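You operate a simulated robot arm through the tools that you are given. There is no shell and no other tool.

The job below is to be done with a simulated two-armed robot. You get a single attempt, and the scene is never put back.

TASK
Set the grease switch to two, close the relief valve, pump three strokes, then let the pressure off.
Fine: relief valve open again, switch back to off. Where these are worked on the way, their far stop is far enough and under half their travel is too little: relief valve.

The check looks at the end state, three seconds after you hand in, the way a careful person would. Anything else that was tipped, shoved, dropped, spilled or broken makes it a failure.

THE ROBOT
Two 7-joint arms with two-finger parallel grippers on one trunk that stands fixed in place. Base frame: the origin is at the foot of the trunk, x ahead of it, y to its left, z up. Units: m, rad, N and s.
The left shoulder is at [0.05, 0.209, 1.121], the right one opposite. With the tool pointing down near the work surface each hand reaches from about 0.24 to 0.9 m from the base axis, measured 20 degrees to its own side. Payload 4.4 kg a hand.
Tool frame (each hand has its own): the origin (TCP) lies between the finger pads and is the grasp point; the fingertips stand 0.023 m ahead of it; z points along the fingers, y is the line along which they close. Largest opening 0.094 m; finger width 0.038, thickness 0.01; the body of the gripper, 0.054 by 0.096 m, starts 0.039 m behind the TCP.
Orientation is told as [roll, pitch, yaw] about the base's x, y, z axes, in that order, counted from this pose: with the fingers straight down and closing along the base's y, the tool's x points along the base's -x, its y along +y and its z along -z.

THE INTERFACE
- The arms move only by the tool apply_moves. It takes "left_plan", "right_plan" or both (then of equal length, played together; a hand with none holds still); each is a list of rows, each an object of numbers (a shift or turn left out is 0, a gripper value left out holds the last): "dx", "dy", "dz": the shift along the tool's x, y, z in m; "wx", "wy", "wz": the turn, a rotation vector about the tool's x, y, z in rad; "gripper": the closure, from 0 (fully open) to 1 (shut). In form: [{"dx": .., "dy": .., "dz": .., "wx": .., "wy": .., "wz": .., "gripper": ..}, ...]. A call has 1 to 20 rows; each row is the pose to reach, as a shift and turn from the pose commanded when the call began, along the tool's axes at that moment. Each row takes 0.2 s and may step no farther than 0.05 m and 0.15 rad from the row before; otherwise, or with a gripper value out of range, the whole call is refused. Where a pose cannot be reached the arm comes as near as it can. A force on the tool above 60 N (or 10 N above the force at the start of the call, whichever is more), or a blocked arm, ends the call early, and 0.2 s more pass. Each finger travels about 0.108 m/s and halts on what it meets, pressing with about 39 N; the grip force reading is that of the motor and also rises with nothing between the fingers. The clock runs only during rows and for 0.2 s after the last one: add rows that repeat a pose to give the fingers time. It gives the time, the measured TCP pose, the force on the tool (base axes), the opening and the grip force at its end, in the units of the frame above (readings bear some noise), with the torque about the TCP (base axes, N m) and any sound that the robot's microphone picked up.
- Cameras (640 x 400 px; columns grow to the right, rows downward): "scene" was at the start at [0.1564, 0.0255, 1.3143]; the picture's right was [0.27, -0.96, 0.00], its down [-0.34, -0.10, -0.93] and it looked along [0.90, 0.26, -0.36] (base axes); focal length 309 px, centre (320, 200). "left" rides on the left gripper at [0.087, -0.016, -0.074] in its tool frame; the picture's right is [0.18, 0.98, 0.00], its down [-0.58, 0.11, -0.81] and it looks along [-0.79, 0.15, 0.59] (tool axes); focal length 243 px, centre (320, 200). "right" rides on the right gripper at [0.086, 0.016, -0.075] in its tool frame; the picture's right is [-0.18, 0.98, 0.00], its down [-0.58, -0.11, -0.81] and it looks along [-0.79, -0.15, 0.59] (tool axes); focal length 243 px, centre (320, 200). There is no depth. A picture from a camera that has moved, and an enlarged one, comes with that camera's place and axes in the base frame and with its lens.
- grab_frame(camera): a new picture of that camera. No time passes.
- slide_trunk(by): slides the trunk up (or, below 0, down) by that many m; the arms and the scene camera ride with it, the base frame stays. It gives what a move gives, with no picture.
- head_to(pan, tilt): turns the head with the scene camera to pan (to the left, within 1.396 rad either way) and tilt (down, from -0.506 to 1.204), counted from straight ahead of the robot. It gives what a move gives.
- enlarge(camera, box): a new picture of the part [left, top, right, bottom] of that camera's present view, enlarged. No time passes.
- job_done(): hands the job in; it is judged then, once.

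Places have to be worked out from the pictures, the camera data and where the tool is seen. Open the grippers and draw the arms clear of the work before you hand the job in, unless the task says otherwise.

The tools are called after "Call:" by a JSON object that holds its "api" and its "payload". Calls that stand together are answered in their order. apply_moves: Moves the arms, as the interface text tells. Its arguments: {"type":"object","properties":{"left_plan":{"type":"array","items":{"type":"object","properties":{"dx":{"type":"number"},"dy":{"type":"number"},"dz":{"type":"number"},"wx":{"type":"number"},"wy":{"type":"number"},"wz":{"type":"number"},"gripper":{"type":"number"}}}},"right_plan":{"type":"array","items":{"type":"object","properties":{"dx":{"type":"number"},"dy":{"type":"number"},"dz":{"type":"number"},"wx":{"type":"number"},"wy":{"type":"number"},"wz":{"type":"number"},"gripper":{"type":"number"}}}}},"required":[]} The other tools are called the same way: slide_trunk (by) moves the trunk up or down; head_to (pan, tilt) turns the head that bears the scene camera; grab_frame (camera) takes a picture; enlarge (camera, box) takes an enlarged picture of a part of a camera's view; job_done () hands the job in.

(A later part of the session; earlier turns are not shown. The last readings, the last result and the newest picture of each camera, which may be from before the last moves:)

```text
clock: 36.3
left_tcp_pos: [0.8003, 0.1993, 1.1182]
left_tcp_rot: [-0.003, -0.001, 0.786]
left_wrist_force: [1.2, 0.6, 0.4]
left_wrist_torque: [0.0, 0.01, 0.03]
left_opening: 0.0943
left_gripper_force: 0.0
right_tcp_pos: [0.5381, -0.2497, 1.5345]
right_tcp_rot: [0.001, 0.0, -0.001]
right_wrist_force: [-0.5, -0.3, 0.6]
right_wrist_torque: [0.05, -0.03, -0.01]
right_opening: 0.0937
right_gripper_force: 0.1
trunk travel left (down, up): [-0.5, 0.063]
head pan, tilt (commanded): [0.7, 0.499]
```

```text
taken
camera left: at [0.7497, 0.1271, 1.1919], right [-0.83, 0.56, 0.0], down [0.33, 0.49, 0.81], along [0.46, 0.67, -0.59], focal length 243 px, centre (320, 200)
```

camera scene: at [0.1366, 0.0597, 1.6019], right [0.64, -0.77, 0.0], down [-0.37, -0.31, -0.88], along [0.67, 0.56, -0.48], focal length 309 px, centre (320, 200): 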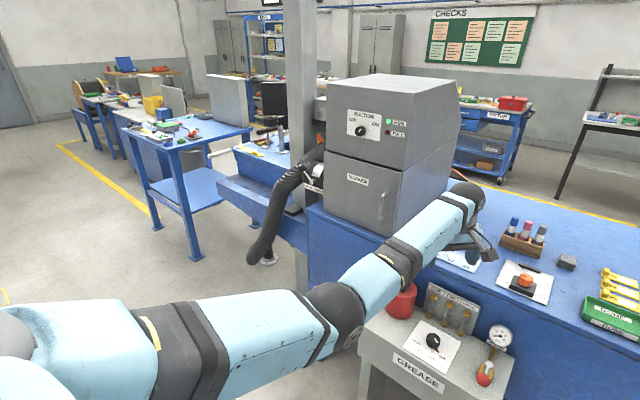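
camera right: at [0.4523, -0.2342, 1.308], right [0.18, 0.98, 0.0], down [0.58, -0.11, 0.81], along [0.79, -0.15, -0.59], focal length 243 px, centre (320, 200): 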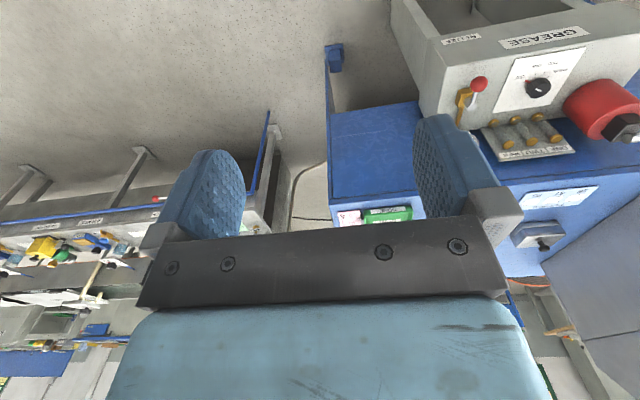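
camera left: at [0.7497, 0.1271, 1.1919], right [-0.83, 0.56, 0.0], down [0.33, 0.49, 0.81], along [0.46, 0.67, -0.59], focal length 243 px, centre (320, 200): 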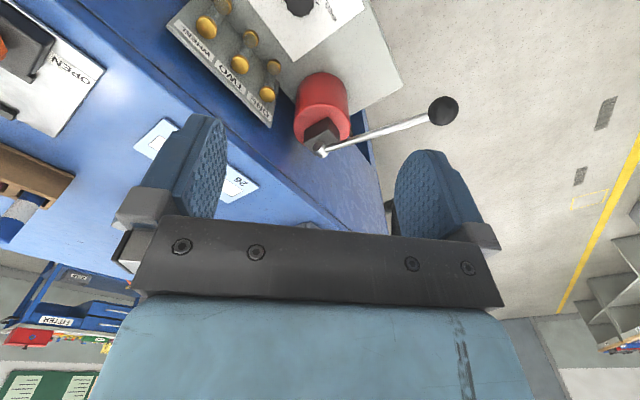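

The hand is above the station at (0.80, 0.20, 1.118). To work at the right height I alternate raising the hand and lowering the trunk.

Call:
{"api": "apply_moves", "payload": {"left_plan": [{"dz": -0.045}, {"dz": -0.09}, {"dz": -0.13}, {"dz": -0.13}]}}

Call:
{"api": "slide_trunk", "payload": {"by": -0.2}}

Call:
{"api": "apply_moves", "payload": {"left_plan": [{"dz": -0.045}, {"dz": -0.09}, {"dz": -0.13}, {"dz": -0.13}]}}

Call:
{"api": "head_to", "payload": {"pan": 0.25, "tilt": 0.5}}

Call:
{"api": "grab_frame", "payload": {"camera": "scene"}}

```text
clock: 37.3
left_tcp_pos: [0.8001, 0.1978, 1.2493]
left_tcp_rot: [-0.001, 0.001, 0.785]
left_wrist_force: [-0.3, -0.4, 0.1]
left_wrist_torque: [0.01, -0.01, 0.01]
left_opening: 0.0941
left_gripper_force: 0.1
right_tcp_pos: [0.5386, -0.2518, 1.5343]
right_tcp_rot: [0.0, -0.001, 0.0]
right_wrist_force: [0.0, 0.3, -0.9]
right_wrist_torque: [-0.01, 0.0, 0.03]
right_opening: 0.0942
right_gripper_force: 0.1
trunk travel left (down, up): [-0.5, 0.063]
head pan, tilt (commanded): [0.7, 0.499]
```

```text
clock: 39.5
left_tcp_pos: [0.8003, 0.1981, 1.0487]
left_tcp_rot: [-0.001, 0.0, 0.786]
left_wrist_force: [0.1, 0.0, 0.6]
left_wrist_torque: [0.01, -0.03, -0.03]
left_opening: 0.094
left_gripper_force: 0.1
right_tcp_pos: [0.5379, -0.2525, 1.3343]
right_tcp_rot: [-0.001, 0.001, 0.0]
right_wrist_force: [0.1, -0.2, -0.5]
right_wrist_torque: [-0.02, 0.0, 0.0]
right_opening: 0.094
right_gripper_force: 0.0
trunk travel left (down, up): [-0.3, 0.263]
head pan, tilt (commanded): [0.7, 0.499]
```

```text
clock: 40.5
left_tcp_pos: [0.8051, 0.1976, 1.1778]
left_tcp_rot: [0.0, 0.0, 0.788]
left_wrist_force: [0.2, -0.1, 0.5]
left_wrist_torque: [-0.02, 0.0, 0.0]
left_opening: 0.0939
left_gripper_force: 0.0
right_tcp_pos: [0.5383, -0.2527, 1.3339]
right_tcp_rot: [-0.001, -0.001, 0.001]
right_wrist_force: [-0.7, -0.3, 0.0]
right_wrist_torque: [0.0, -0.05, 0.01]
right_opening: 0.0944
right_gripper_force: 0.1
trunk travel left (down, up): [-0.3, 0.263]
head pan, tilt (commanded): [0.7, 0.499]
```

```text
clock: 41.4
left_tcp_pos: [0.8047, 0.1965, 1.1774]
left_tcp_rot: [-0.001, -0.002, 0.786]
left_wrist_force: [0.1, 0.5, -0.1]
left_wrist_torque: [0.01, -0.04, 0.03]
left_opening: 0.0942
left_gripper_force: 0.1
right_tcp_pos: [0.5377, -0.252, 1.3346]
right_tcp_rot: [0.0, -0.001, -0.001]
right_wrist_force: [0.2, -0.6, 0.7]
right_wrist_torque: [0.0, 0.0, 0.0]
right_opening: 0.0937
right_gripper_force: 0.1
trunk travel left (down, up): [-0.3, 0.263]
head pan, tilt (commanded): [0.25, 0.499]
```

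```text
taken
camera scene: at [0.1552, 0.0226, 1.4019], right [0.25, -0.97, 0.0], down [-0.46, -0.12, -0.88], along [0.85, 0.22, -0.48], focal length 309 px, centre (320, 200)
```

scene: 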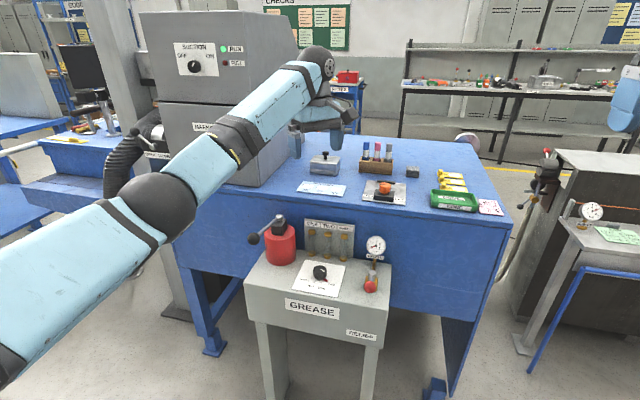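

Good posture and a clear view. I lower the trunk by 0.15, leaving the hand above the knob at z≈1.03, then look with the left and scene cameras.

Call:
{"api": "slide_trunk", "payload": {"by": -0.15}}

Call:
{"api": "grab_frame", "payload": {"camera": "scene"}}

Call:
{"api": "grab_frame", "payload": {"camera": "left"}}

Call:
{"api": "grab_frame", "payload": {"camera": "right"}}

```text
clock: 43.1
left_tcp_pos: [0.8036, 0.197, 1.0288]
left_tcp_rot: [-0.001, -0.002, 0.785]
left_wrist_force: [-0.3, 0.6, 0.4]
left_wrist_torque: [0.0, 0.02, 0.04]
left_opening: 0.0939
left_gripper_force: 0.0
right_tcp_pos: [0.5378, -0.2519, 1.1861]
right_tcp_rot: [0.0, 0.0, 0.0]
right_wrist_force: [0.7, 0.6, -0.3]
right_wrist_torque: [0.0, 0.02, 0.02]
right_opening: 0.0942
right_gripper_force: 0.0
trunk travel left (down, up): [-0.15, 0.413]
head pan, tilt (commanded): [0.25, 0.499]
```

```text
taken
camera scene: at [0.1549, 0.0225, 1.252], right [0.25, -0.97, 0.0], down [-0.46, -0.12, -0.88], along [0.85, 0.22, -0.48], focal length 309 px, centre (320, 200)
```

scene: 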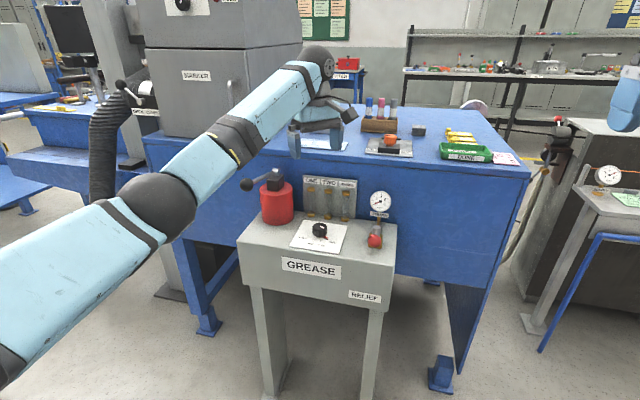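

```text
taken
camera left: at [0.7535, 0.1247, 1.1031], right [-0.83, 0.56, 0.0], down [0.33, 0.49, 0.81], along [0.46, 0.67, -0.59], focal length 243 px, centre (320, 200)
```

left: 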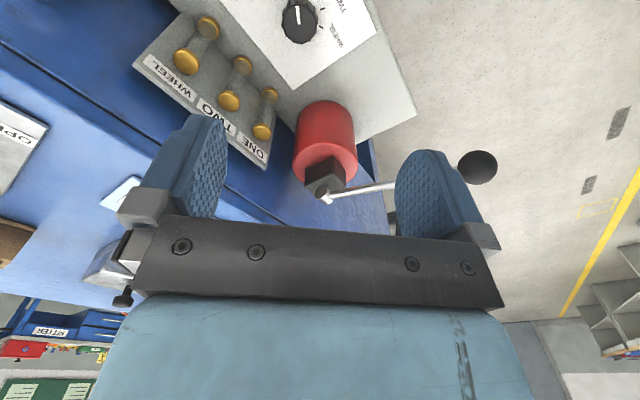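

```text
taken
camera right: at [0.452, -0.2341, 1.2583], right [0.18, 0.98, 0.0], down [0.58, -0.11, 0.81], along [0.79, -0.15, -0.59], focal length 243 px, centre (320, 200)
```

right: 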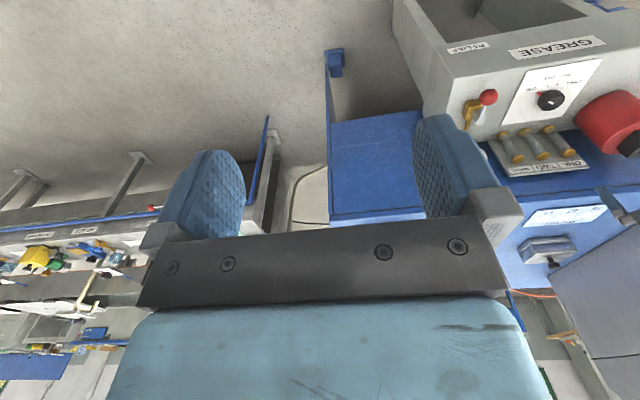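

The hand hovers near the knob. I zoom the cameras on the knob to refine its position.

Call:
{"api": "enlarge", "payload": {"camera": "left", "box": [250, 0, 400, 94]}}

Call:
{"api": "enlarge", "payload": {"camera": "scene", "box": [230, 160, 410, 280]}}

Call:
{"api": "enlarge", "payload": {"camera": "right", "box": [440, 30, 640, 165]}}

```text
4.26 times, centred on (325, 47) of left
camera zoom: at [0.7535, 0.1247, 1.1031], right [-0.83, 0.56, 0.0], down [0.33, 0.49, 0.81], along [0.46, 0.67, -0.59], focal length 1032 px, centre (299, 851)
```

zoom: 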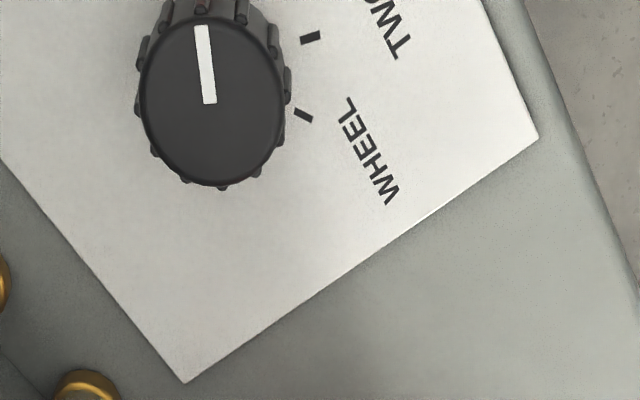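

```text
3.33 times, centred on (320, 220) of scene
camera zoom: at [0.1549, 0.0225, 1.252], right [0.25, -0.97, 0.0], down [-0.46, -0.12, -0.88], along [0.85, 0.22, -0.48], focal length 1031 px, centre (320, 133)
```

zoom: 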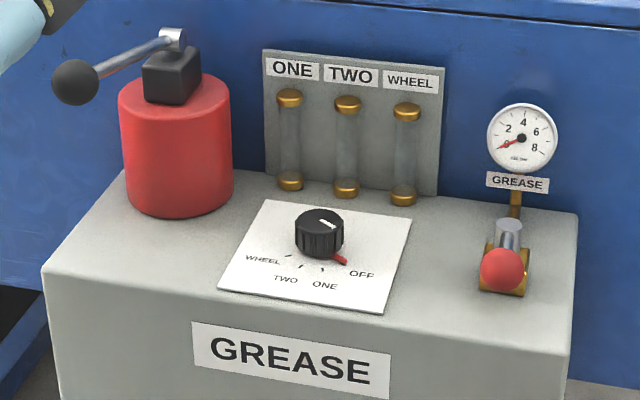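

```text
2.96 times, centred on (540, 98) of right
camera zoom: at [0.452, -0.2341, 1.2583], right [0.18, 0.98, 0.0], down [0.58, -0.11, 0.81], along [0.79, -0.15, -0.59], focal length 719 px, centre (-332, 504)
```

zoom: 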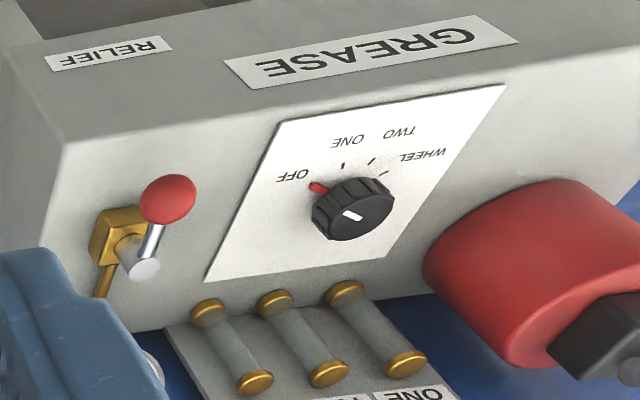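

The knob comes out at about (0.8245, 0.193), top z≈0.797. I align above it and descend to z=0.85, with the fingertips still above the knob top.

Call:
{"api": "apply_moves", "payload": {"left_plan": [{"dx": -0.012, "dy": -0.0177, "dz": 0.03}, {"dx": -0.012, "dy": -0.0177, "dz": 0.075}, {"dx": -0.012, "dy": -0.0177, "dz": 0.12}, {"dx": -0.012, "dy": -0.0177, "dz": 0.155}, {"dx": -0.012, "dy": -0.0177, "dz": 0.179}, {"dx": -0.012, "dy": -0.0177, "dz": 0.179}]}}

Call:
{"api": "grab_frame", "payload": {"camera": "left"}}

Call:
{"api": "grab_frame", "payload": {"camera": "scene"}}

```text
clock: 44.5
left_tcp_pos: [0.8242, 0.1925, 0.8479]
left_tcp_rot: [-0.001, 0.001, 0.784]
left_wrist_force: [-0.5, 0.9, 0.3]
left_wrist_torque: [-0.01, -0.02, 0.0]
left_opening: 0.094
left_gripper_force: 0.1
right_tcp_pos: [0.5381, -0.2526, 1.1841]
right_tcp_rot: [0.001, 0.001, 0.0]
right_wrist_force: [0.3, 0.9, 0.0]
right_wrist_torque: [0.0, 0.04, 0.0]
right_opening: 0.0942
right_gripper_force: 0.0
trunk travel left (down, up): [-0.15, 0.413]
head pan, tilt (commanded): [0.25, 0.499]
```

```text
taken
camera left: at [0.7749, 0.1207, 0.9228], right [-0.83, 0.56, 0.0], down [0.33, 0.49, 0.81], along [0.46, 0.67, -0.59], focal length 243 px, centre (320, 200)
```

left: 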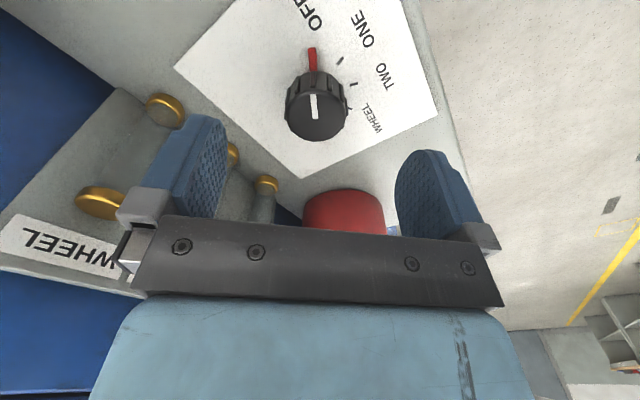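

```text
taken
camera scene: at [0.155, 0.0224, 1.252], right [0.25, -0.97, 0.0], down [-0.46, -0.12, -0.88], along [0.85, 0.22, -0.48], focal length 309 px, centre (320, 200)
```

scene: 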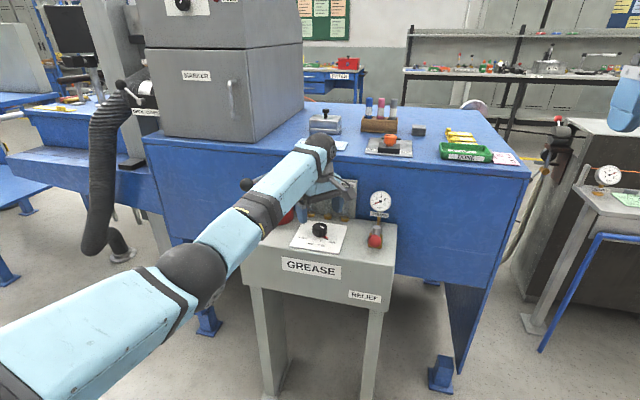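

Alignment over the knob is good, within about 2 mm. I descend 0.044 m so the fingertips straddle the knob above the red pointer, then close gently.

Call:
{"api": "apply_moves", "payload": {"left_plan": [{"dz": 0.02}, {"dz": 0.035}, {"dz": 0.044}, {"dz": 0.044}]}}

Call:
{"api": "grab_frame", "payload": {"camera": "left"}}

```text
clock: 45.5
left_tcp_pos: [0.824, 0.1932, 0.8055]
left_tcp_rot: [-0.001, -0.001, 0.786]
left_wrist_force: [-0.4, -0.7, 0.1]
left_wrist_torque: [0.01, -0.01, 0.0]
left_opening: 0.094
left_gripper_force: 0.0
right_tcp_pos: [0.5382, -0.2519, 1.1836]
right_tcp_rot: [0.001, 0.001, 0.001]
right_wrist_force: [0.3, 0.0, -0.4]
right_wrist_torque: [-0.01, -0.01, 0.0]
right_opening: 0.0938
right_gripper_force: 0.0
trunk travel left (down, up): [-0.15, 0.413]
head pan, tilt (commanded): [0.25, 0.499]
```

```text
taken
camera left: at [0.7743, 0.1212, 0.8801], right [-0.83, 0.56, 0.0], down [0.33, 0.49, 0.81], along [0.46, 0.67, -0.59], focal length 243 px, centre (320, 200)
```

left: 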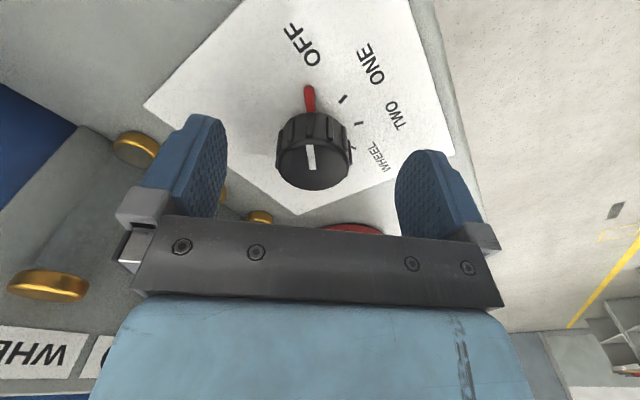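

Just a 3 mm offset along the closing line; I correct it and close the fingers on the knob.

Call:
{"api": "apply_moves", "payload": {"left_plan": [{"dy": -0.003, "dz": 0.002, "gripper": 0.3}, {"dy": -0.003, "dz": 0.002, "gripper": 0.6}, {"dy": -0.003, "dz": 0.002, "gripper": 1.0}, {"dy": -0.003, "dz": 0.002, "gripper": 1.0}, {"dy": -0.003, "dz": 0.002, "gripper": 1.0}]}}

Call:
{"api": "grab_frame", "payload": {"camera": "left"}}

```text
clock: 46.7
left_tcp_pos: [0.8273, 0.1919, 0.8028]
left_tcp_rot: [-0.001, -0.001, 0.788]
left_wrist_force: [-6.8, 5.7, -0.7]
left_wrist_torque: [0.19, 0.4, 0.11]
left_opening: 0.0374
left_gripper_force: 45.0
right_tcp_pos: [0.5376, -0.2518, 1.1846]
right_tcp_rot: [0.001, 0.0, 0.001]
right_wrist_force: [-0.7, -0.5, 0.0]
right_wrist_torque: [-0.03, -0.01, -0.02]
right_opening: 0.0941
right_gripper_force: 0.0
trunk travel left (down, up): [-0.15, 0.413]
head pan, tilt (commanded): [0.25, 0.499]
```

```text
taken
camera left: at [0.7768, 0.1198, 0.8778], right [-0.83, 0.56, 0.0], down [0.33, 0.49, 0.81], along [0.45, 0.67, -0.59], focal length 243 px, centre (320, 200)
```

left: 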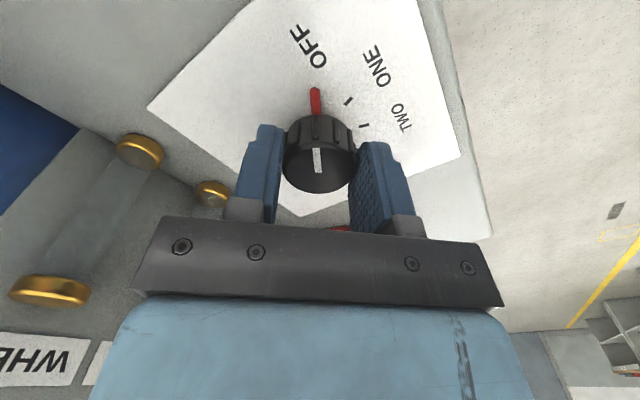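

The knob is gripped (opening 37 mm), with a small side force of about 9 N from a few mm of offset. I relieve that and turn the first part clockwise as a test.

Call:
{"api": "apply_moves", "payload": {"left_plan": [{"dy": 0.002, "wz": 0.0}, {"dy": 0.002, "wz": 0.12}, {"dy": 0.002, "wz": 0.24}, {"dy": 0.002, "wz": 0.36}, {"dy": 0.002, "wz": 0.45}]}}

Call:
{"api": "grab_frame", "payload": {"camera": "left"}}

Call:
{"api": "enlarge", "payload": {"camera": "right", "box": [440, 30, 640, 165]}}

```text
clock: 47.9
left_tcp_pos: [0.8254, 0.1934, 0.8025]
left_tcp_rot: [0.0, -0.004, 0.333]
left_wrist_force: [-0.5, 8.9, 2.2]
left_wrist_torque: [-0.05, -0.23, 0.02]
left_opening: 0.0378
left_gripper_force: 45.6
right_tcp_pos: [0.5375, -0.2507, 1.1848]
right_tcp_rot: [0.0, 0.0, 0.0]
right_wrist_force: [-0.1, 0.0, 0.3]
right_wrist_torque: [0.01, -0.02, -0.04]
right_opening: 0.094
right_gripper_force: 0.0
trunk travel left (down, up): [-0.15, 0.413]
head pan, tilt (commanded): [0.25, 0.499]
```

```text
taken
camera left: at [0.749, 0.1502, 0.8777], right [-0.5, 0.87, 0.0], down [0.51, 0.29, 0.81], along [0.7, 0.4, -0.59], focal length 243 px, centre (320, 200)
```

left: 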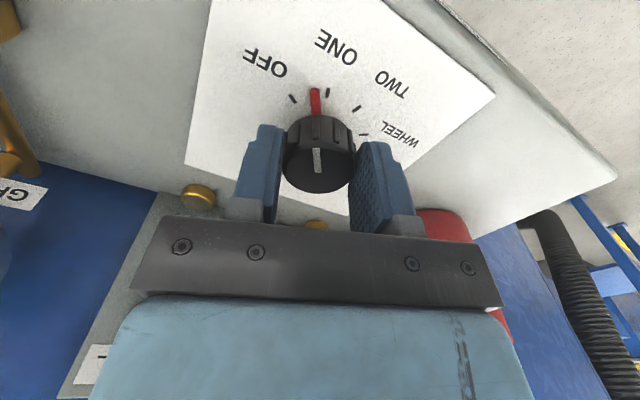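

```text
2.96 times, centred on (540, 98) of right
camera zoom: at [0.4518, -0.2335, 1.2585], right [0.18, 0.98, 0.0], down [0.58, -0.11, 0.81], along [0.79, -0.15, -0.59], focal length 719 px, centre (-332, 504)
```

zoom: 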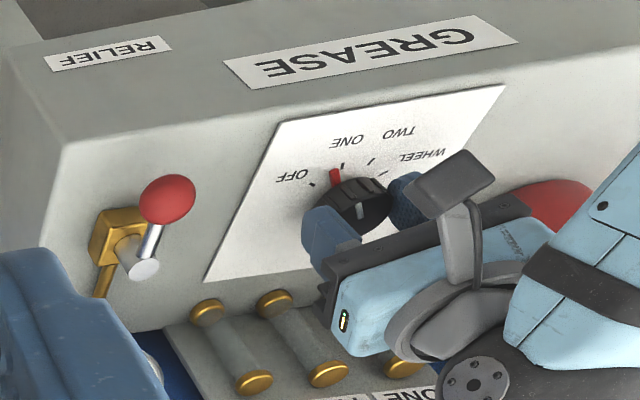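

The knob follows the hand; the pointer is now about 60% of the way from OFF to ONE. The ticks are ~45° apart, so I continue 1.12 rad more to reach TWO.

Call:
{"api": "apply_moves", "payload": {"left_plan": [{"wz": 0.14}, {"wz": 0.28}, {"wz": 0.42}, {"wz": 0.56}, {"wz": 0.7}, {"wz": 0.84}, {"wz": 0.98}, {"wz": 1.12}, {"wz": 1.12}]}}

Call:
{"api": "grab_frame", "payload": {"camera": "left"}}

Call:
{"api": "enlarge", "payload": {"camera": "right", "box": [440, 30, 640, 165]}}

```text
clock: 49.9
left_tcp_pos: [0.8266, 0.1971, 0.8034]
left_tcp_rot: [0.003, -0.002, -0.78]
left_wrist_force: [24.9, 39.0, 12.8]
left_wrist_torque: [0.29, -0.62, 0.18]
left_opening: 0.0377
left_gripper_force: 44.7
right_tcp_pos: [0.5387, -0.2492, 1.1848]
right_tcp_rot: [-0.004, -0.001, 0.0]
right_wrist_force: [1.0, -0.5, -0.2]
right_wrist_torque: [0.01, -0.01, 0.01]
right_opening: 0.0939
right_gripper_force: 0.0
trunk travel left (down, up): [-0.15, 0.413]
head pan, tilt (commanded): [0.25, 0.499]
```

```text
taken
camera left: at [0.7531, 0.2473, 0.8775], right [0.56, 0.83, 0.0], down [0.49, -0.33, 0.81], along [0.67, -0.45, -0.59], focal length 243 px, centre (320, 200)
```

left: 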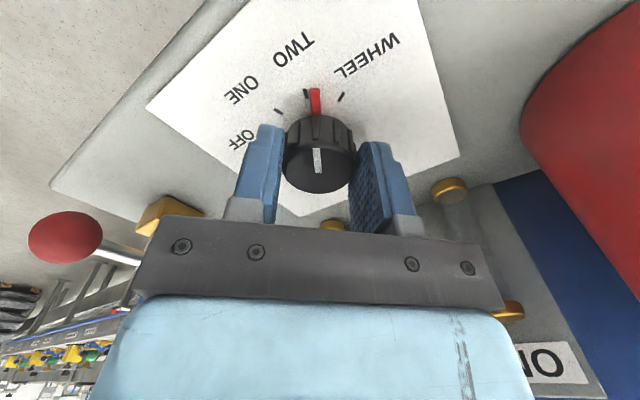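

```text
2.96 times, centred on (540, 98) of right
camera zoom: at [0.4525, -0.2314, 1.2587], right [0.18, 0.98, 0.0], down [0.58, -0.11, 0.81], along [0.79, -0.15, -0.59], focal length 719 px, centre (-332, 504)
```

zoom: 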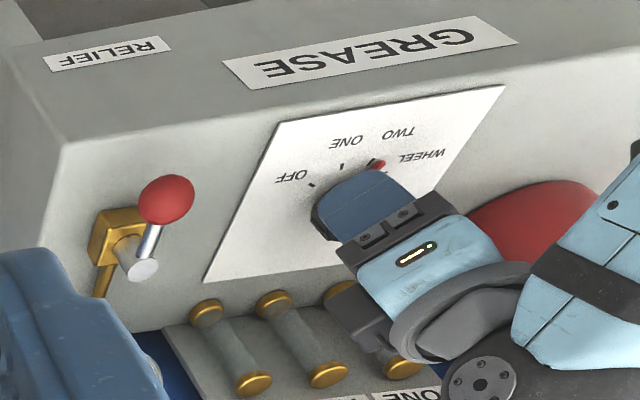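

The pointer is at or slightly past TWO. The side force (~46 N along the closing line) tells me the knob axis is really about 5 mm farther along, near (0.8295, 0.194). I zoom to judge the pointer before letting go.

Call:
{"api": "enlarge", "payload": {"camera": "left", "box": [230, 20, 410, 200]}}

Call:
{"api": "enlarge", "payload": {"camera": "right", "box": [520, 65, 585, 110]}}

Call:
{"api": "enlarge", "payload": {"camera": "scene", "box": [285, 200, 365, 260]}}

```text
2.22 times, centred on (320, 110) of left
camera zoom: at [0.7531, 0.2473, 0.8775], right [0.56, 0.83, 0.0], down [0.49, -0.33, 0.81], along [0.67, -0.45, -0.59], focal length 539 px, centre (320, 400)
```

zoom: 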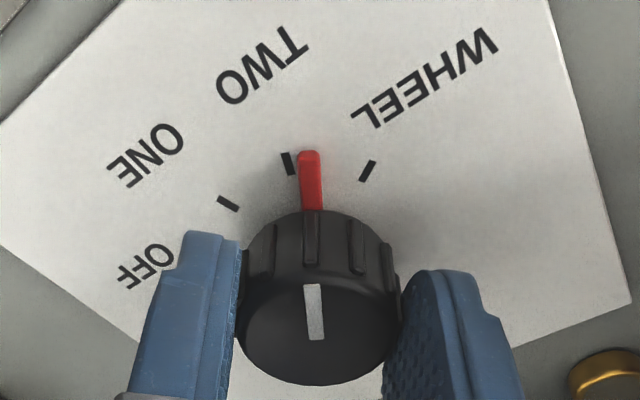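

```text
8.89 times, centred on (552, 88) of right
camera zoom: at [0.4525, -0.2314, 1.2587], right [0.18, 0.98, 0.0], down [0.58, -0.11, 0.81], along [0.79, -0.15, -0.59], focal length 2157 px, centre (-1747, 1200)
```

zoom: 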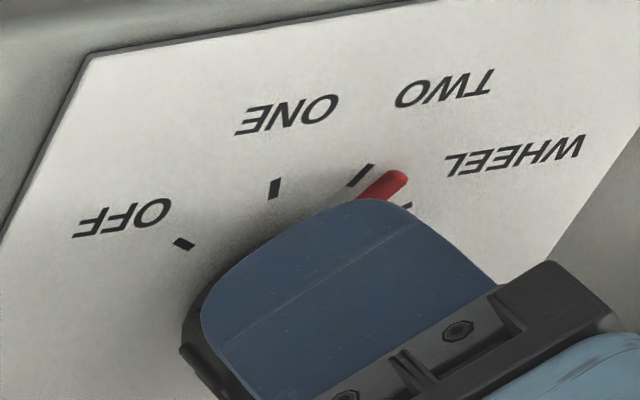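

```text
6.67 times, centred on (325, 230) of scene
camera zoom: at [0.1553, 0.0252, 1.2519], right [0.25, -0.97, 0.0], down [-0.46, -0.12, -0.88], along [0.85, 0.22, -0.48], focal length 2063 px, centre (287, 0)
```

zoom: 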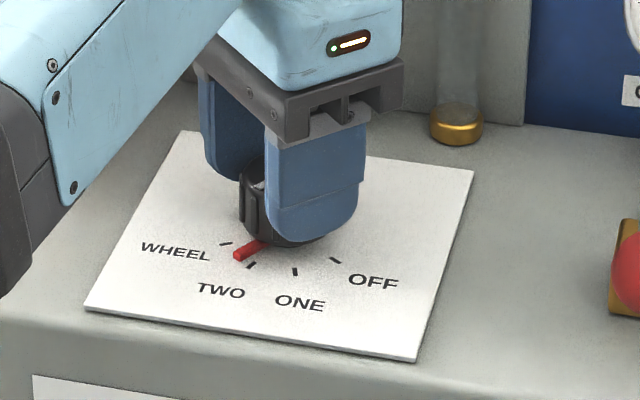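

The pointer is roughly a quarter step past TWO (the steps are nearer 40°). I turn back about 0.17 rad and shift the hand to the true knob axis to relieve the side force.

Call:
{"api": "apply_moves", "payload": {"left_plan": [{"dx": -0.001, "dy": 0.002, "wz": -0.06}, {"dx": -0.002, "dy": 0.004, "wz": -0.12}, {"dx": -0.003, "dy": 0.004, "wz": -0.17}, {"dx": -0.003, "dy": 0.004, "wz": -0.17}]}}

Call:
{"api": "enlarge", "payload": {"camera": "left", "box": [230, 20, 410, 200]}}

Call:
{"api": "enlarge", "payload": {"camera": "scene", "box": [285, 200, 365, 260]}}

```text
clock: 50.9
left_tcp_pos: [0.8299, 0.1953, 0.8036]
left_tcp_rot: [0.0, 0.0, -0.613]
left_wrist_force: [-11.0, 28.4, 7.3]
left_wrist_torque: [0.95, 0.62, 0.02]
left_opening: 0.0372
left_gripper_force: 44.9
right_tcp_pos: [0.5366, -0.2497, 1.1858]
right_tcp_rot: [-0.002, 0.0, 0.0]
right_wrist_force: [0.5, -0.4, 0.0]
right_wrist_torque: [0.0, 0.0, 0.01]
right_opening: 0.0939
right_gripper_force: 0.2
trunk travel left (down, up): [-0.15, 0.413]
head pan, tilt (commanded): [0.25, 0.499]
```

```text
2.22 times, centred on (320, 110) of left
camera zoom: at [0.7487, 0.232, 0.8776], right [0.41, 0.91, 0.0], down [0.54, -0.24, 0.81], along [0.73, -0.33, -0.59], focal length 539 px, centre (320, 400)
```

zoom: 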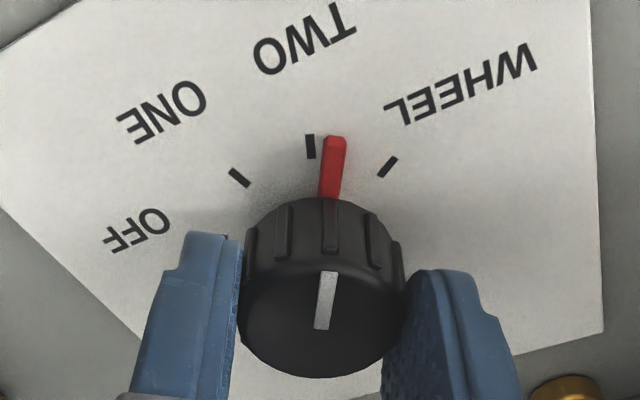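

```text
6.67 times, centred on (325, 230) of scene
camera zoom: at [0.1535, 0.0244, 1.2521], right [0.25, -0.97, 0.0], down [-0.46, -0.12, -0.88], along [0.85, 0.22, -0.48], focal length 2063 px, centre (287, 0)
```

zoom: 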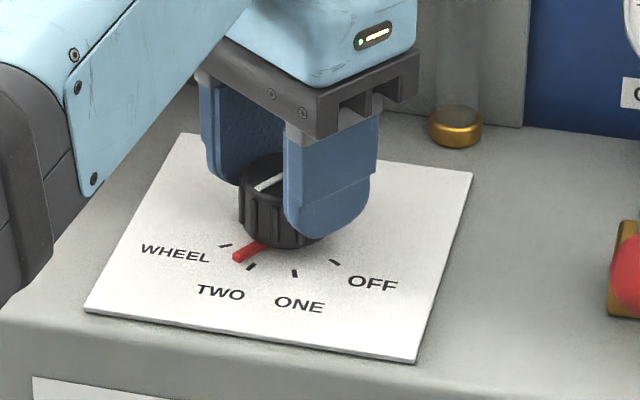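

The hand slipped around the knob, and the pointer stayed about 10° past TWO. I open the fingers to see whether the switch settles by itself, then re-grip centred.

Call:
{"api": "apply_moves", "payload": {"left_plan": [{"gripper": 0.5}, {"gripper": 0.2}, {"gripper": 0.2}]}}

Call:
{"api": "enlarge", "payload": {"camera": "left", "box": [200, 20, 440, 200]}}

Call:
{"api": "enlarge", "payload": {"camera": "scene", "box": [285, 200, 365, 260]}}

```text
clock: 51.7
left_tcp_pos: [0.8311, 0.1937, 0.8033]
left_tcp_rot: [-0.001, -0.003, -0.614]
left_wrist_force: [-0.4, -0.2, -0.7]
left_wrist_torque: [-0.04, 0.03, 0.0]
left_opening: 0.0754
left_gripper_force: 0.0
right_tcp_pos: [0.5371, -0.2513, 1.1857]
right_tcp_rot: [-0.001, 0.001, 0.0]
right_wrist_force: [-0.2, 0.1, -0.5]
right_wrist_torque: [0.04, 0.01, -0.01]
right_opening: 0.0942
right_gripper_force: 0.1
trunk travel left (down, up): [-0.15, 0.413]
head pan, tilt (commanded): [0.25, 0.499]
```

```text
2.22 times, centred on (320, 110) of left
camera zoom: at [0.7498, 0.2297, 0.8774], right [0.42, 0.91, 0.0], down [0.54, -0.25, 0.81], along [0.73, -0.34, -0.59], focal length 539 px, centre (320, 400)
```

zoom: 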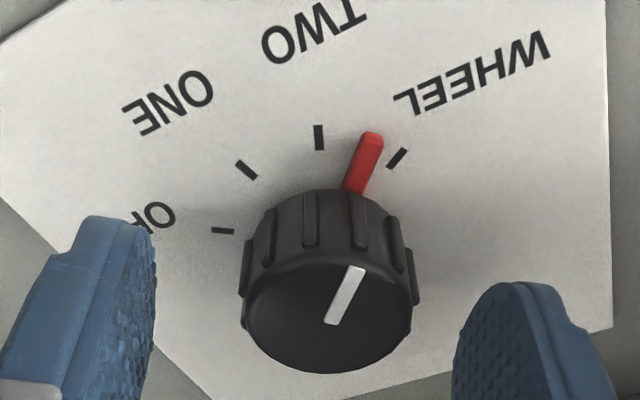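

```text
6.67 times, centred on (325, 230) of scene
camera zoom: at [0.1551, 0.0227, 1.2519], right [0.25, -0.97, 0.0], down [-0.46, -0.12, -0.88], along [0.85, 0.22, -0.48], focal length 2063 px, centre (287, 0)
```

zoom: 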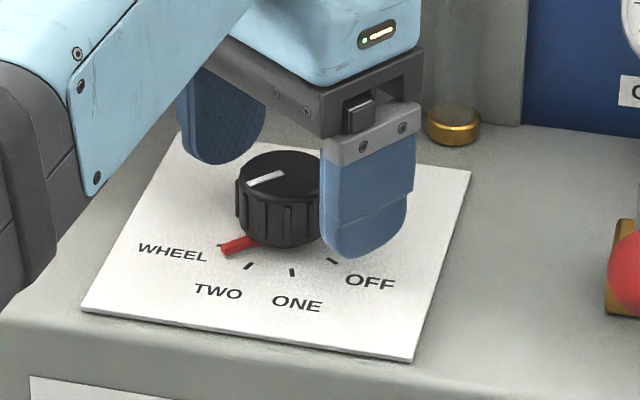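

After opening, the pointer rolled further, to about 65% of the way from TWO to WHEEL, so the switch has no strong detent. I re-centre the hand on the knob (about 4.5 mm along tool x), grip again and check the forces before turning back.

Call:
{"api": "apply_moves", "payload": {"left_plan": [{"dx": 0.0045, "dy": -0.001, "gripper": 0.2}, {"dx": 0.0045, "dy": -0.001, "gripper": 0.5}, {"dx": 0.0045, "dy": -0.001, "gripper": 0.8}, {"dx": 0.0045, "dy": -0.001, "gripper": 0.8}, {"dx": 0.0045, "dy": -0.001, "gripper": 0.8}]}}

Call:
{"api": "enlarge", "payload": {"camera": "left", "box": [200, 20, 440, 200]}}

```text
clock: 52.9
left_tcp_pos: [0.8268, 0.1959, 0.8024]
left_tcp_rot: [0.002, -0.001, -0.61]
left_wrist_force: [13.9, 18.6, 5.9]
left_wrist_torque: [0.72, 0.36, 0.07]
left_opening: 0.0378
left_gripper_force: 44.9
right_tcp_pos: [0.5387, -0.2503, 1.1858]
right_tcp_rot: [-0.002, 0.002, 0.0]
right_wrist_force: [-0.6, 0.2, 0.0]
right_wrist_torque: [0.0, 0.0, 0.03]
right_opening: 0.0942
right_gripper_force: 0.0
trunk travel left (down, up): [-0.15, 0.413]
head pan, tilt (commanded): [0.25, 0.499]
```

```text
2.22 times, centred on (320, 110) of left
camera zoom: at [0.7461, 0.2337, 0.8773], right [0.41, 0.91, 0.0], down [0.54, -0.25, 0.81], along [0.73, -0.33, -0.59], focal length 539 px, centre (320, 400)
```

zoom: 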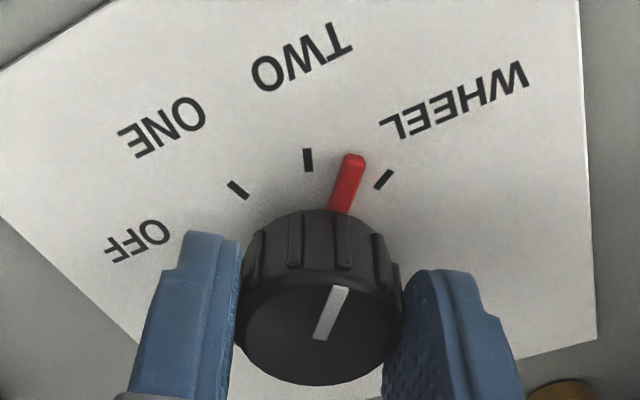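

The grips so far agree on a knob axis near (0.8296, 0.194). The hand is within 3 mm of it with no sliding force, so I turn back about 0.45 rad toward TWO.

Call:
{"api": "apply_moves", "payload": {"left_plan": [{"wz": -0.1}, {"wz": -0.2}, {"wz": -0.3}, {"wz": -0.4}, {"wz": -0.45}]}}

Call:
{"api": "enlarge", "payload": {"camera": "left", "box": [200, 20, 440, 200]}}

Call:
{"api": "enlarge", "payload": {"camera": "scene", "box": [285, 200, 365, 260]}}

```text
clock: 54.1
left_tcp_pos: [0.827, 0.1968, 0.804]
left_tcp_rot: [-0.002, -0.002, -0.162]
left_wrist_force: [7.2, 19.3, 4.1]
left_wrist_torque: [0.63, -0.76, 0.01]
left_opening: 0.0375
left_gripper_force: 45.1
right_tcp_pos: [0.5383, -0.2504, 1.1849]
right_tcp_rot: [-0.002, 0.0, 0.0]
right_wrist_force: [0.2, 0.1, -0.7]
right_wrist_torque: [0.02, -0.01, 0.03]
right_opening: 0.0939
right_gripper_force: 0.0
trunk travel left (down, up): [-0.15, 0.413]
head pan, tilt (commanded): [0.25, 0.499]
```

```text
2.22 times, centred on (320, 110) of left
camera zoom: at [0.7377, 0.1939, 0.8773], right [-0.02, 1.0, 0.0], down [0.59, 0.01, 0.81], along [0.81, 0.02, -0.59], focal length 539 px, centre (320, 400)
```

zoom: 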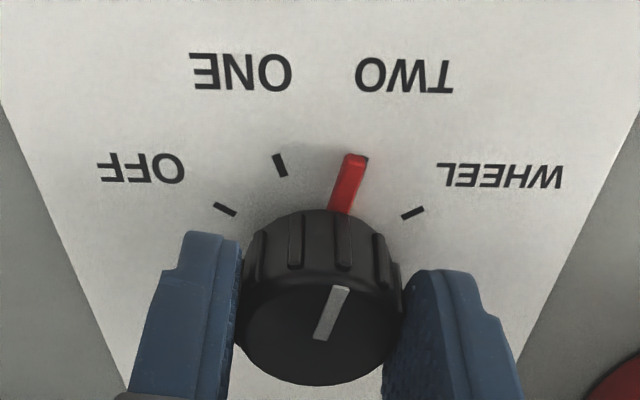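

```text
6.67 times, centred on (325, 230) of scene
camera zoom: at [0.155, 0.0237, 1.2519], right [0.25, -0.97, 0.0], down [-0.46, -0.12, -0.88], along [0.85, 0.22, -0.48], focal length 2063 px, centre (287, 0)
```

zoom: 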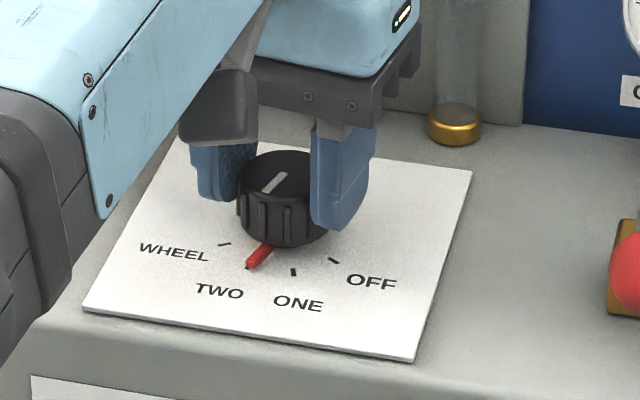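

The pointer now nearly covers the TWO tick, about 5–6° short by my estimate. I nudge it forward 0.1 rad and check.

Call:
{"api": "apply_moves", "payload": {"left_plan": [{"wz": 0.05}, {"wz": 0.1}, {"wz": 0.1}]}}

Call:
{"api": "enlarge", "payload": {"camera": "left", "box": [200, 20, 440, 200]}}

Call:
{"api": "enlarge", "payload": {"camera": "scene", "box": [285, 200, 365, 260]}}

```text
clock: 54.9
left_tcp_pos: [0.8257, 0.1956, 0.8027]
left_tcp_rot: [0.0, -0.002, -0.264]
left_wrist_force: [6.9, 19.0, 5.8]
left_wrist_torque: [0.63, 0.08, 0.07]
left_opening: 0.0378
left_gripper_force: 45.2
right_tcp_pos: [0.5378, -0.2507, 1.1842]
right_tcp_rot: [-0.002, 0.001, -0.001]
right_wrist_force: [0.3, -0.1, 0.5]
right_wrist_torque: [-0.02, -0.02, -0.01]
right_opening: 0.0939
right_gripper_force: 0.0
trunk travel left (down, up): [-0.15, 0.413]
head pan, tilt (commanded): [0.25, 0.499]
```

```text
2.22 times, centred on (320, 110) of left
camera zoom: at [0.738, 0.2031, 0.8773], right [0.08, 1.0, 0.0], down [0.59, -0.05, 0.81], along [0.8, -0.06, -0.59], focal length 539 px, centre (320, 400)
```

zoom: 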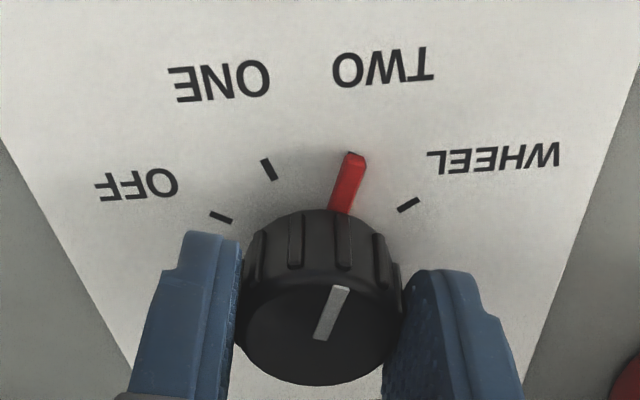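

```text
6.67 times, centred on (325, 230) of scene
camera zoom: at [0.155, 0.0237, 1.252], right [0.25, -0.97, 0.0], down [-0.46, -0.12, -0.88], along [0.85, 0.22, -0.48], focal length 2063 px, centre (287, 0)
```

zoom: 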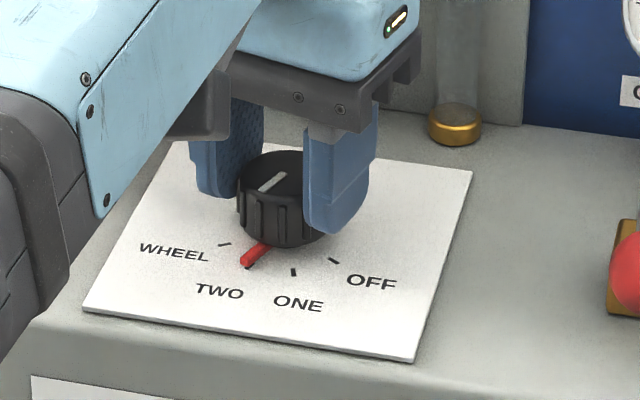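

The pointer now sits over the TWO tick, within a degree or two, and there's almost no sliding force. I release gently and raise the hand to check.

Call:
{"api": "apply_moves", "payload": {"left_plan": [{"wz": -0.02, "gripper": 0.8}, {"wz": -0.02, "gripper": 0.5}, {"wz": -0.02, "gripper": 0.1}, {"wz": -0.02, "gripper": 0.0}, {"wz": -0.02, "dz": -0.03, "gripper": 0.0}, {"wz": -0.02, "dz": -0.06, "gripper": 0.0}, {"wz": -0.02, "dz": -0.1, "gripper": 0.0}]}}

Call:
{"api": "enlarge", "payload": {"camera": "left", "box": [200, 0, 440, 150]}}

Call:
{"api": "enlarge", "payload": {"camera": "scene", "box": [285, 200, 365, 260]}}

Call:
{"api": "enlarge", "payload": {"camera": "right", "box": [520, 65, 585, 110]}}

```text
clock: 56.5
left_tcp_pos: [0.8258, 0.1961, 0.9033]
left_tcp_rot: [0.0, -0.003, -0.245]
left_wrist_force: [0.1, -1.4, -0.8]
left_wrist_torque: [0.01, -0.03, 0.0]
left_opening: 0.0935
left_gripper_force: 0.0
right_tcp_pos: [0.5371, -0.2521, 1.1844]
right_tcp_rot: [0.0, -0.002, -0.001]
right_wrist_force: [-0.1, -1.0, -0.2]
right_wrist_torque: [0.0, -0.04, -0.02]
right_opening: 0.0942
right_gripper_force: 0.1
trunk travel left (down, up): [-0.15, 0.413]
head pan, tilt (commanded): [0.25, 0.499]
```

```text
2.67 times, centred on (320, 75) of left
camera zoom: at [0.7364, 0.2016, 0.9782], right [0.06, 1.0, 0.0], down [0.59, -0.03, 0.81], along [0.81, -0.05, -0.59], focal length 647 px, centre (320, 533)
```

zoom: 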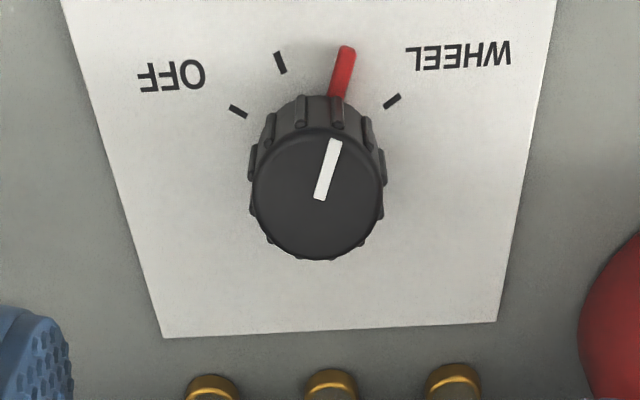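

```text
6.67 times, centred on (325, 230) of scene
camera zoom: at [0.1543, 0.0222, 1.2521], right [0.25, -0.97, 0.0], down [-0.46, -0.12, -0.88], along [0.85, 0.22, -0.48], focal length 2063 px, centre (287, 0)
```

zoom: 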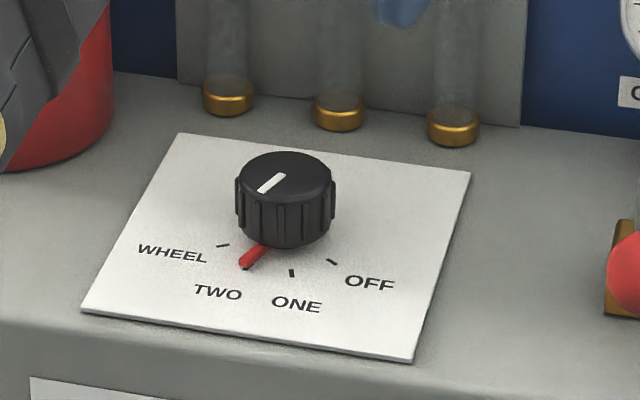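

```text
8.89 times, centred on (552, 88) of right
camera zoom: at [0.4514, -0.2345, 1.2584], right [0.18, 0.98, 0.0], down [0.58, -0.11, 0.81], along [0.79, -0.15, -0.59], focal length 2157 px, centre (-1747, 1200)
```

zoom: 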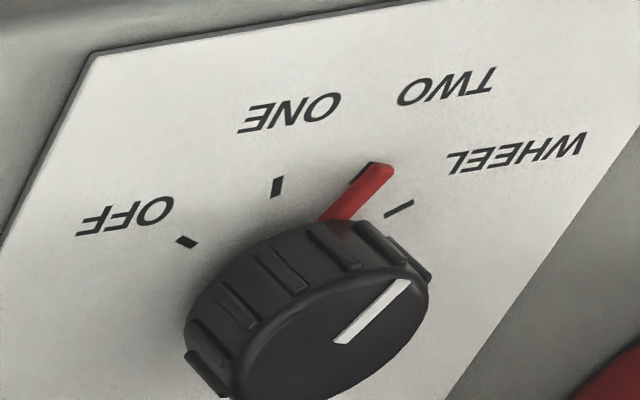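

The pointer squarely covers TWO in all views, so the switch is set. Next is the relief valve: I move the hand over to just above its ball with yaw 0 and look closely.

Call:
{"api": "apply_moves", "payload": {"left_plan": [{"dx": 0.0, "dy": -0.02, "dz": -0.03}, {"dx": 0.005, "dy": -0.06, "dz": -0.04, "wz": -0.06}, {"dx": 0.01, "dy": -0.1, "dz": -0.04, "wz": -0.12}, {"dx": 0.0182, "dy": -0.14, "dz": -0.04, "wz": -0.2}, {"dx": 0.0182, "dy": -0.154, "dz": -0.04, "wz": -0.245}, {"dx": 0.0182, "dy": -0.154, "dz": -0.04, "wz": -0.245}]}}

Call:
{"api": "grab_frame", "payload": {"camera": "left"}}

Call:
{"api": "grab_frame", "payload": {"camera": "scene"}}

Call:
{"api": "grab_frame", "payload": {"camera": "right"}}

```text
clock: 57.9
left_tcp_pos: [0.7716, 0.0505, 0.9438]
left_tcp_rot: [-0.001, 0.001, 0.002]
left_wrist_force: [-0.3, 0.3, -0.5]
left_wrist_torque: [-0.01, 0.01, -0.03]
left_opening: 0.0941
left_gripper_force: 0.1
right_tcp_pos: [0.5381, -0.2521, 1.1847]
right_tcp_rot: [0.0, 0.001, 0.0]
right_wrist_force: [0.5, -0.5, -0.3]
right_wrist_torque: [0.02, -0.01, -0.04]
right_opening: 0.0941
right_gripper_force: 0.0
trunk travel left (down, up): [-0.15, 0.413]
head pan, tilt (commanded): [0.25, 0.499]
```

```text
taken
camera left: at [0.6847, 0.0334, 1.0181], right [-0.19, 0.98, 0.0], down [0.58, 0.11, 0.81], along [0.79, 0.15, -0.59], focal length 243 px, centre (320, 200)
```

left: 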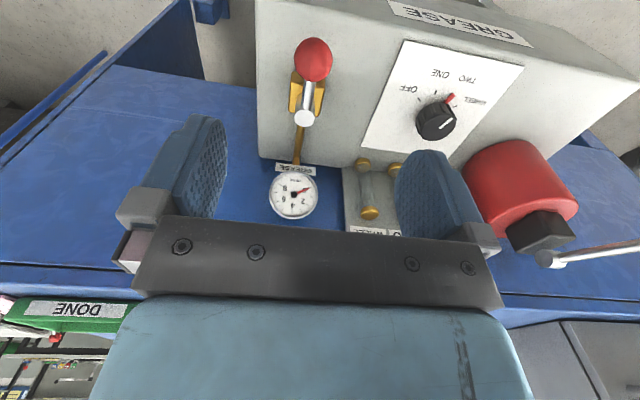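

```text
taken
camera scene: at [0.1552, 0.0226, 1.2519], right [0.25, -0.97, 0.0], down [-0.46, -0.12, -0.88], along [0.85, 0.22, -0.48], focal length 309 px, centre (320, 200)
```

scene: 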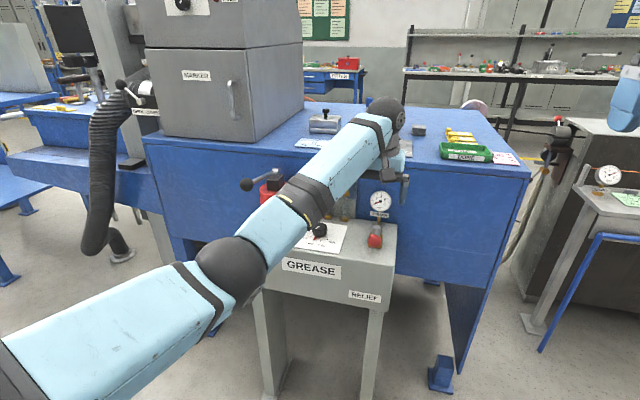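

```text
taken
camera right: at [0.4523, -0.234, 1.2581], right [0.18, 0.98, 0.0], down [0.58, -0.11, 0.81], along [0.79, -0.15, -0.59], focal length 243 px, centre (320, 200)
```

right: 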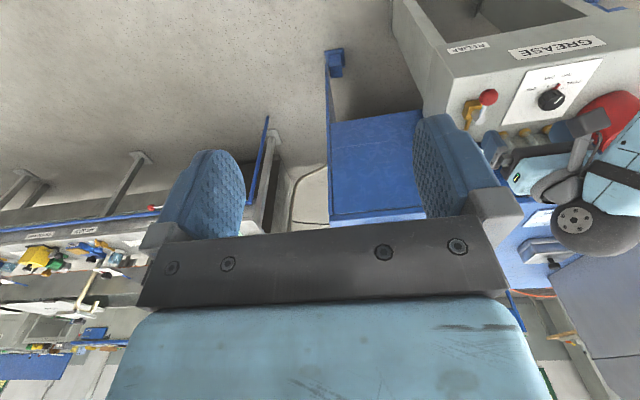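

Hand is above the relief valve at (0.772, 0.051, 0.944). I zoom in on the valve from the hand camera and the head camera.

Call:
{"api": "enlarge", "payload": {"camera": "left", "box": [250, 20, 370, 220]}}

Call:
{"api": "enlarge", "payload": {"camera": "scene", "box": [345, 180, 425, 260]}}

Call:
{"api": "enlarge", "payload": {"camera": "right", "box": [450, 80, 510, 140]}}

```text
2.00 times, centred on (310, 120) of left
camera zoom: at [0.6847, 0.0334, 1.0181], right [-0.19, 0.98, 0.0], down [0.58, 0.11, 0.81], along [0.79, 0.15, -0.59], focal length 485 px, centre (340, 360)
```

zoom: 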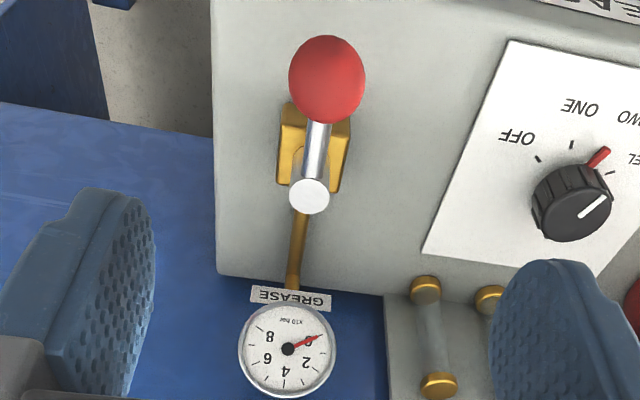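

```text
5.00 times, centred on (385, 220) of scene
camera zoom: at [0.1552, 0.0226, 1.2519], right [0.25, -0.97, 0.0], down [-0.46, -0.12, -0.88], along [0.85, 0.22, -0.48], focal length 1547 px, centre (-5, 100)
```

zoom: 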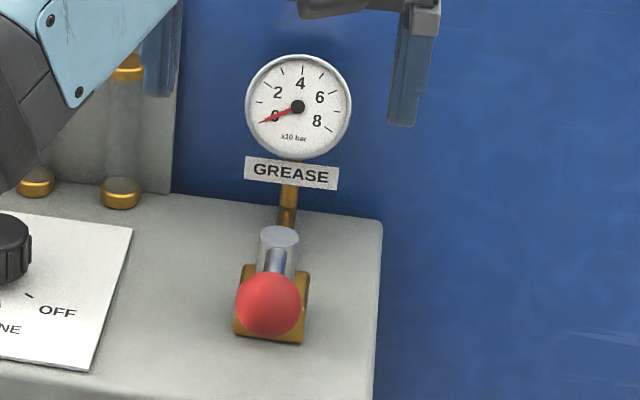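

```text
6.67 times, centred on (480, 110) of right
camera zoom: at [0.4523, -0.234, 1.2581], right [0.18, 0.98, 0.0], down [0.58, -0.11, 0.81], along [0.79, -0.15, -0.59], focal length 1618 px, centre (-747, 800)
```

zoom: 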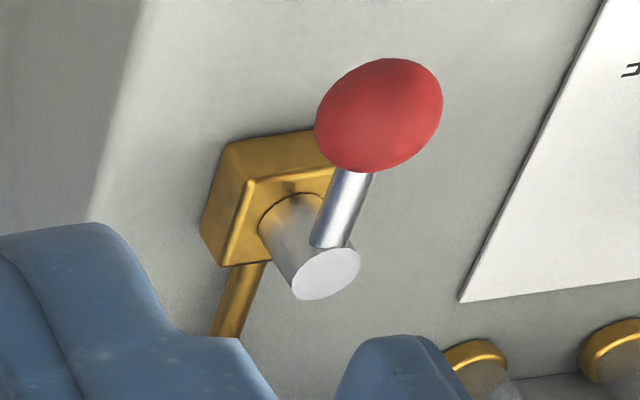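

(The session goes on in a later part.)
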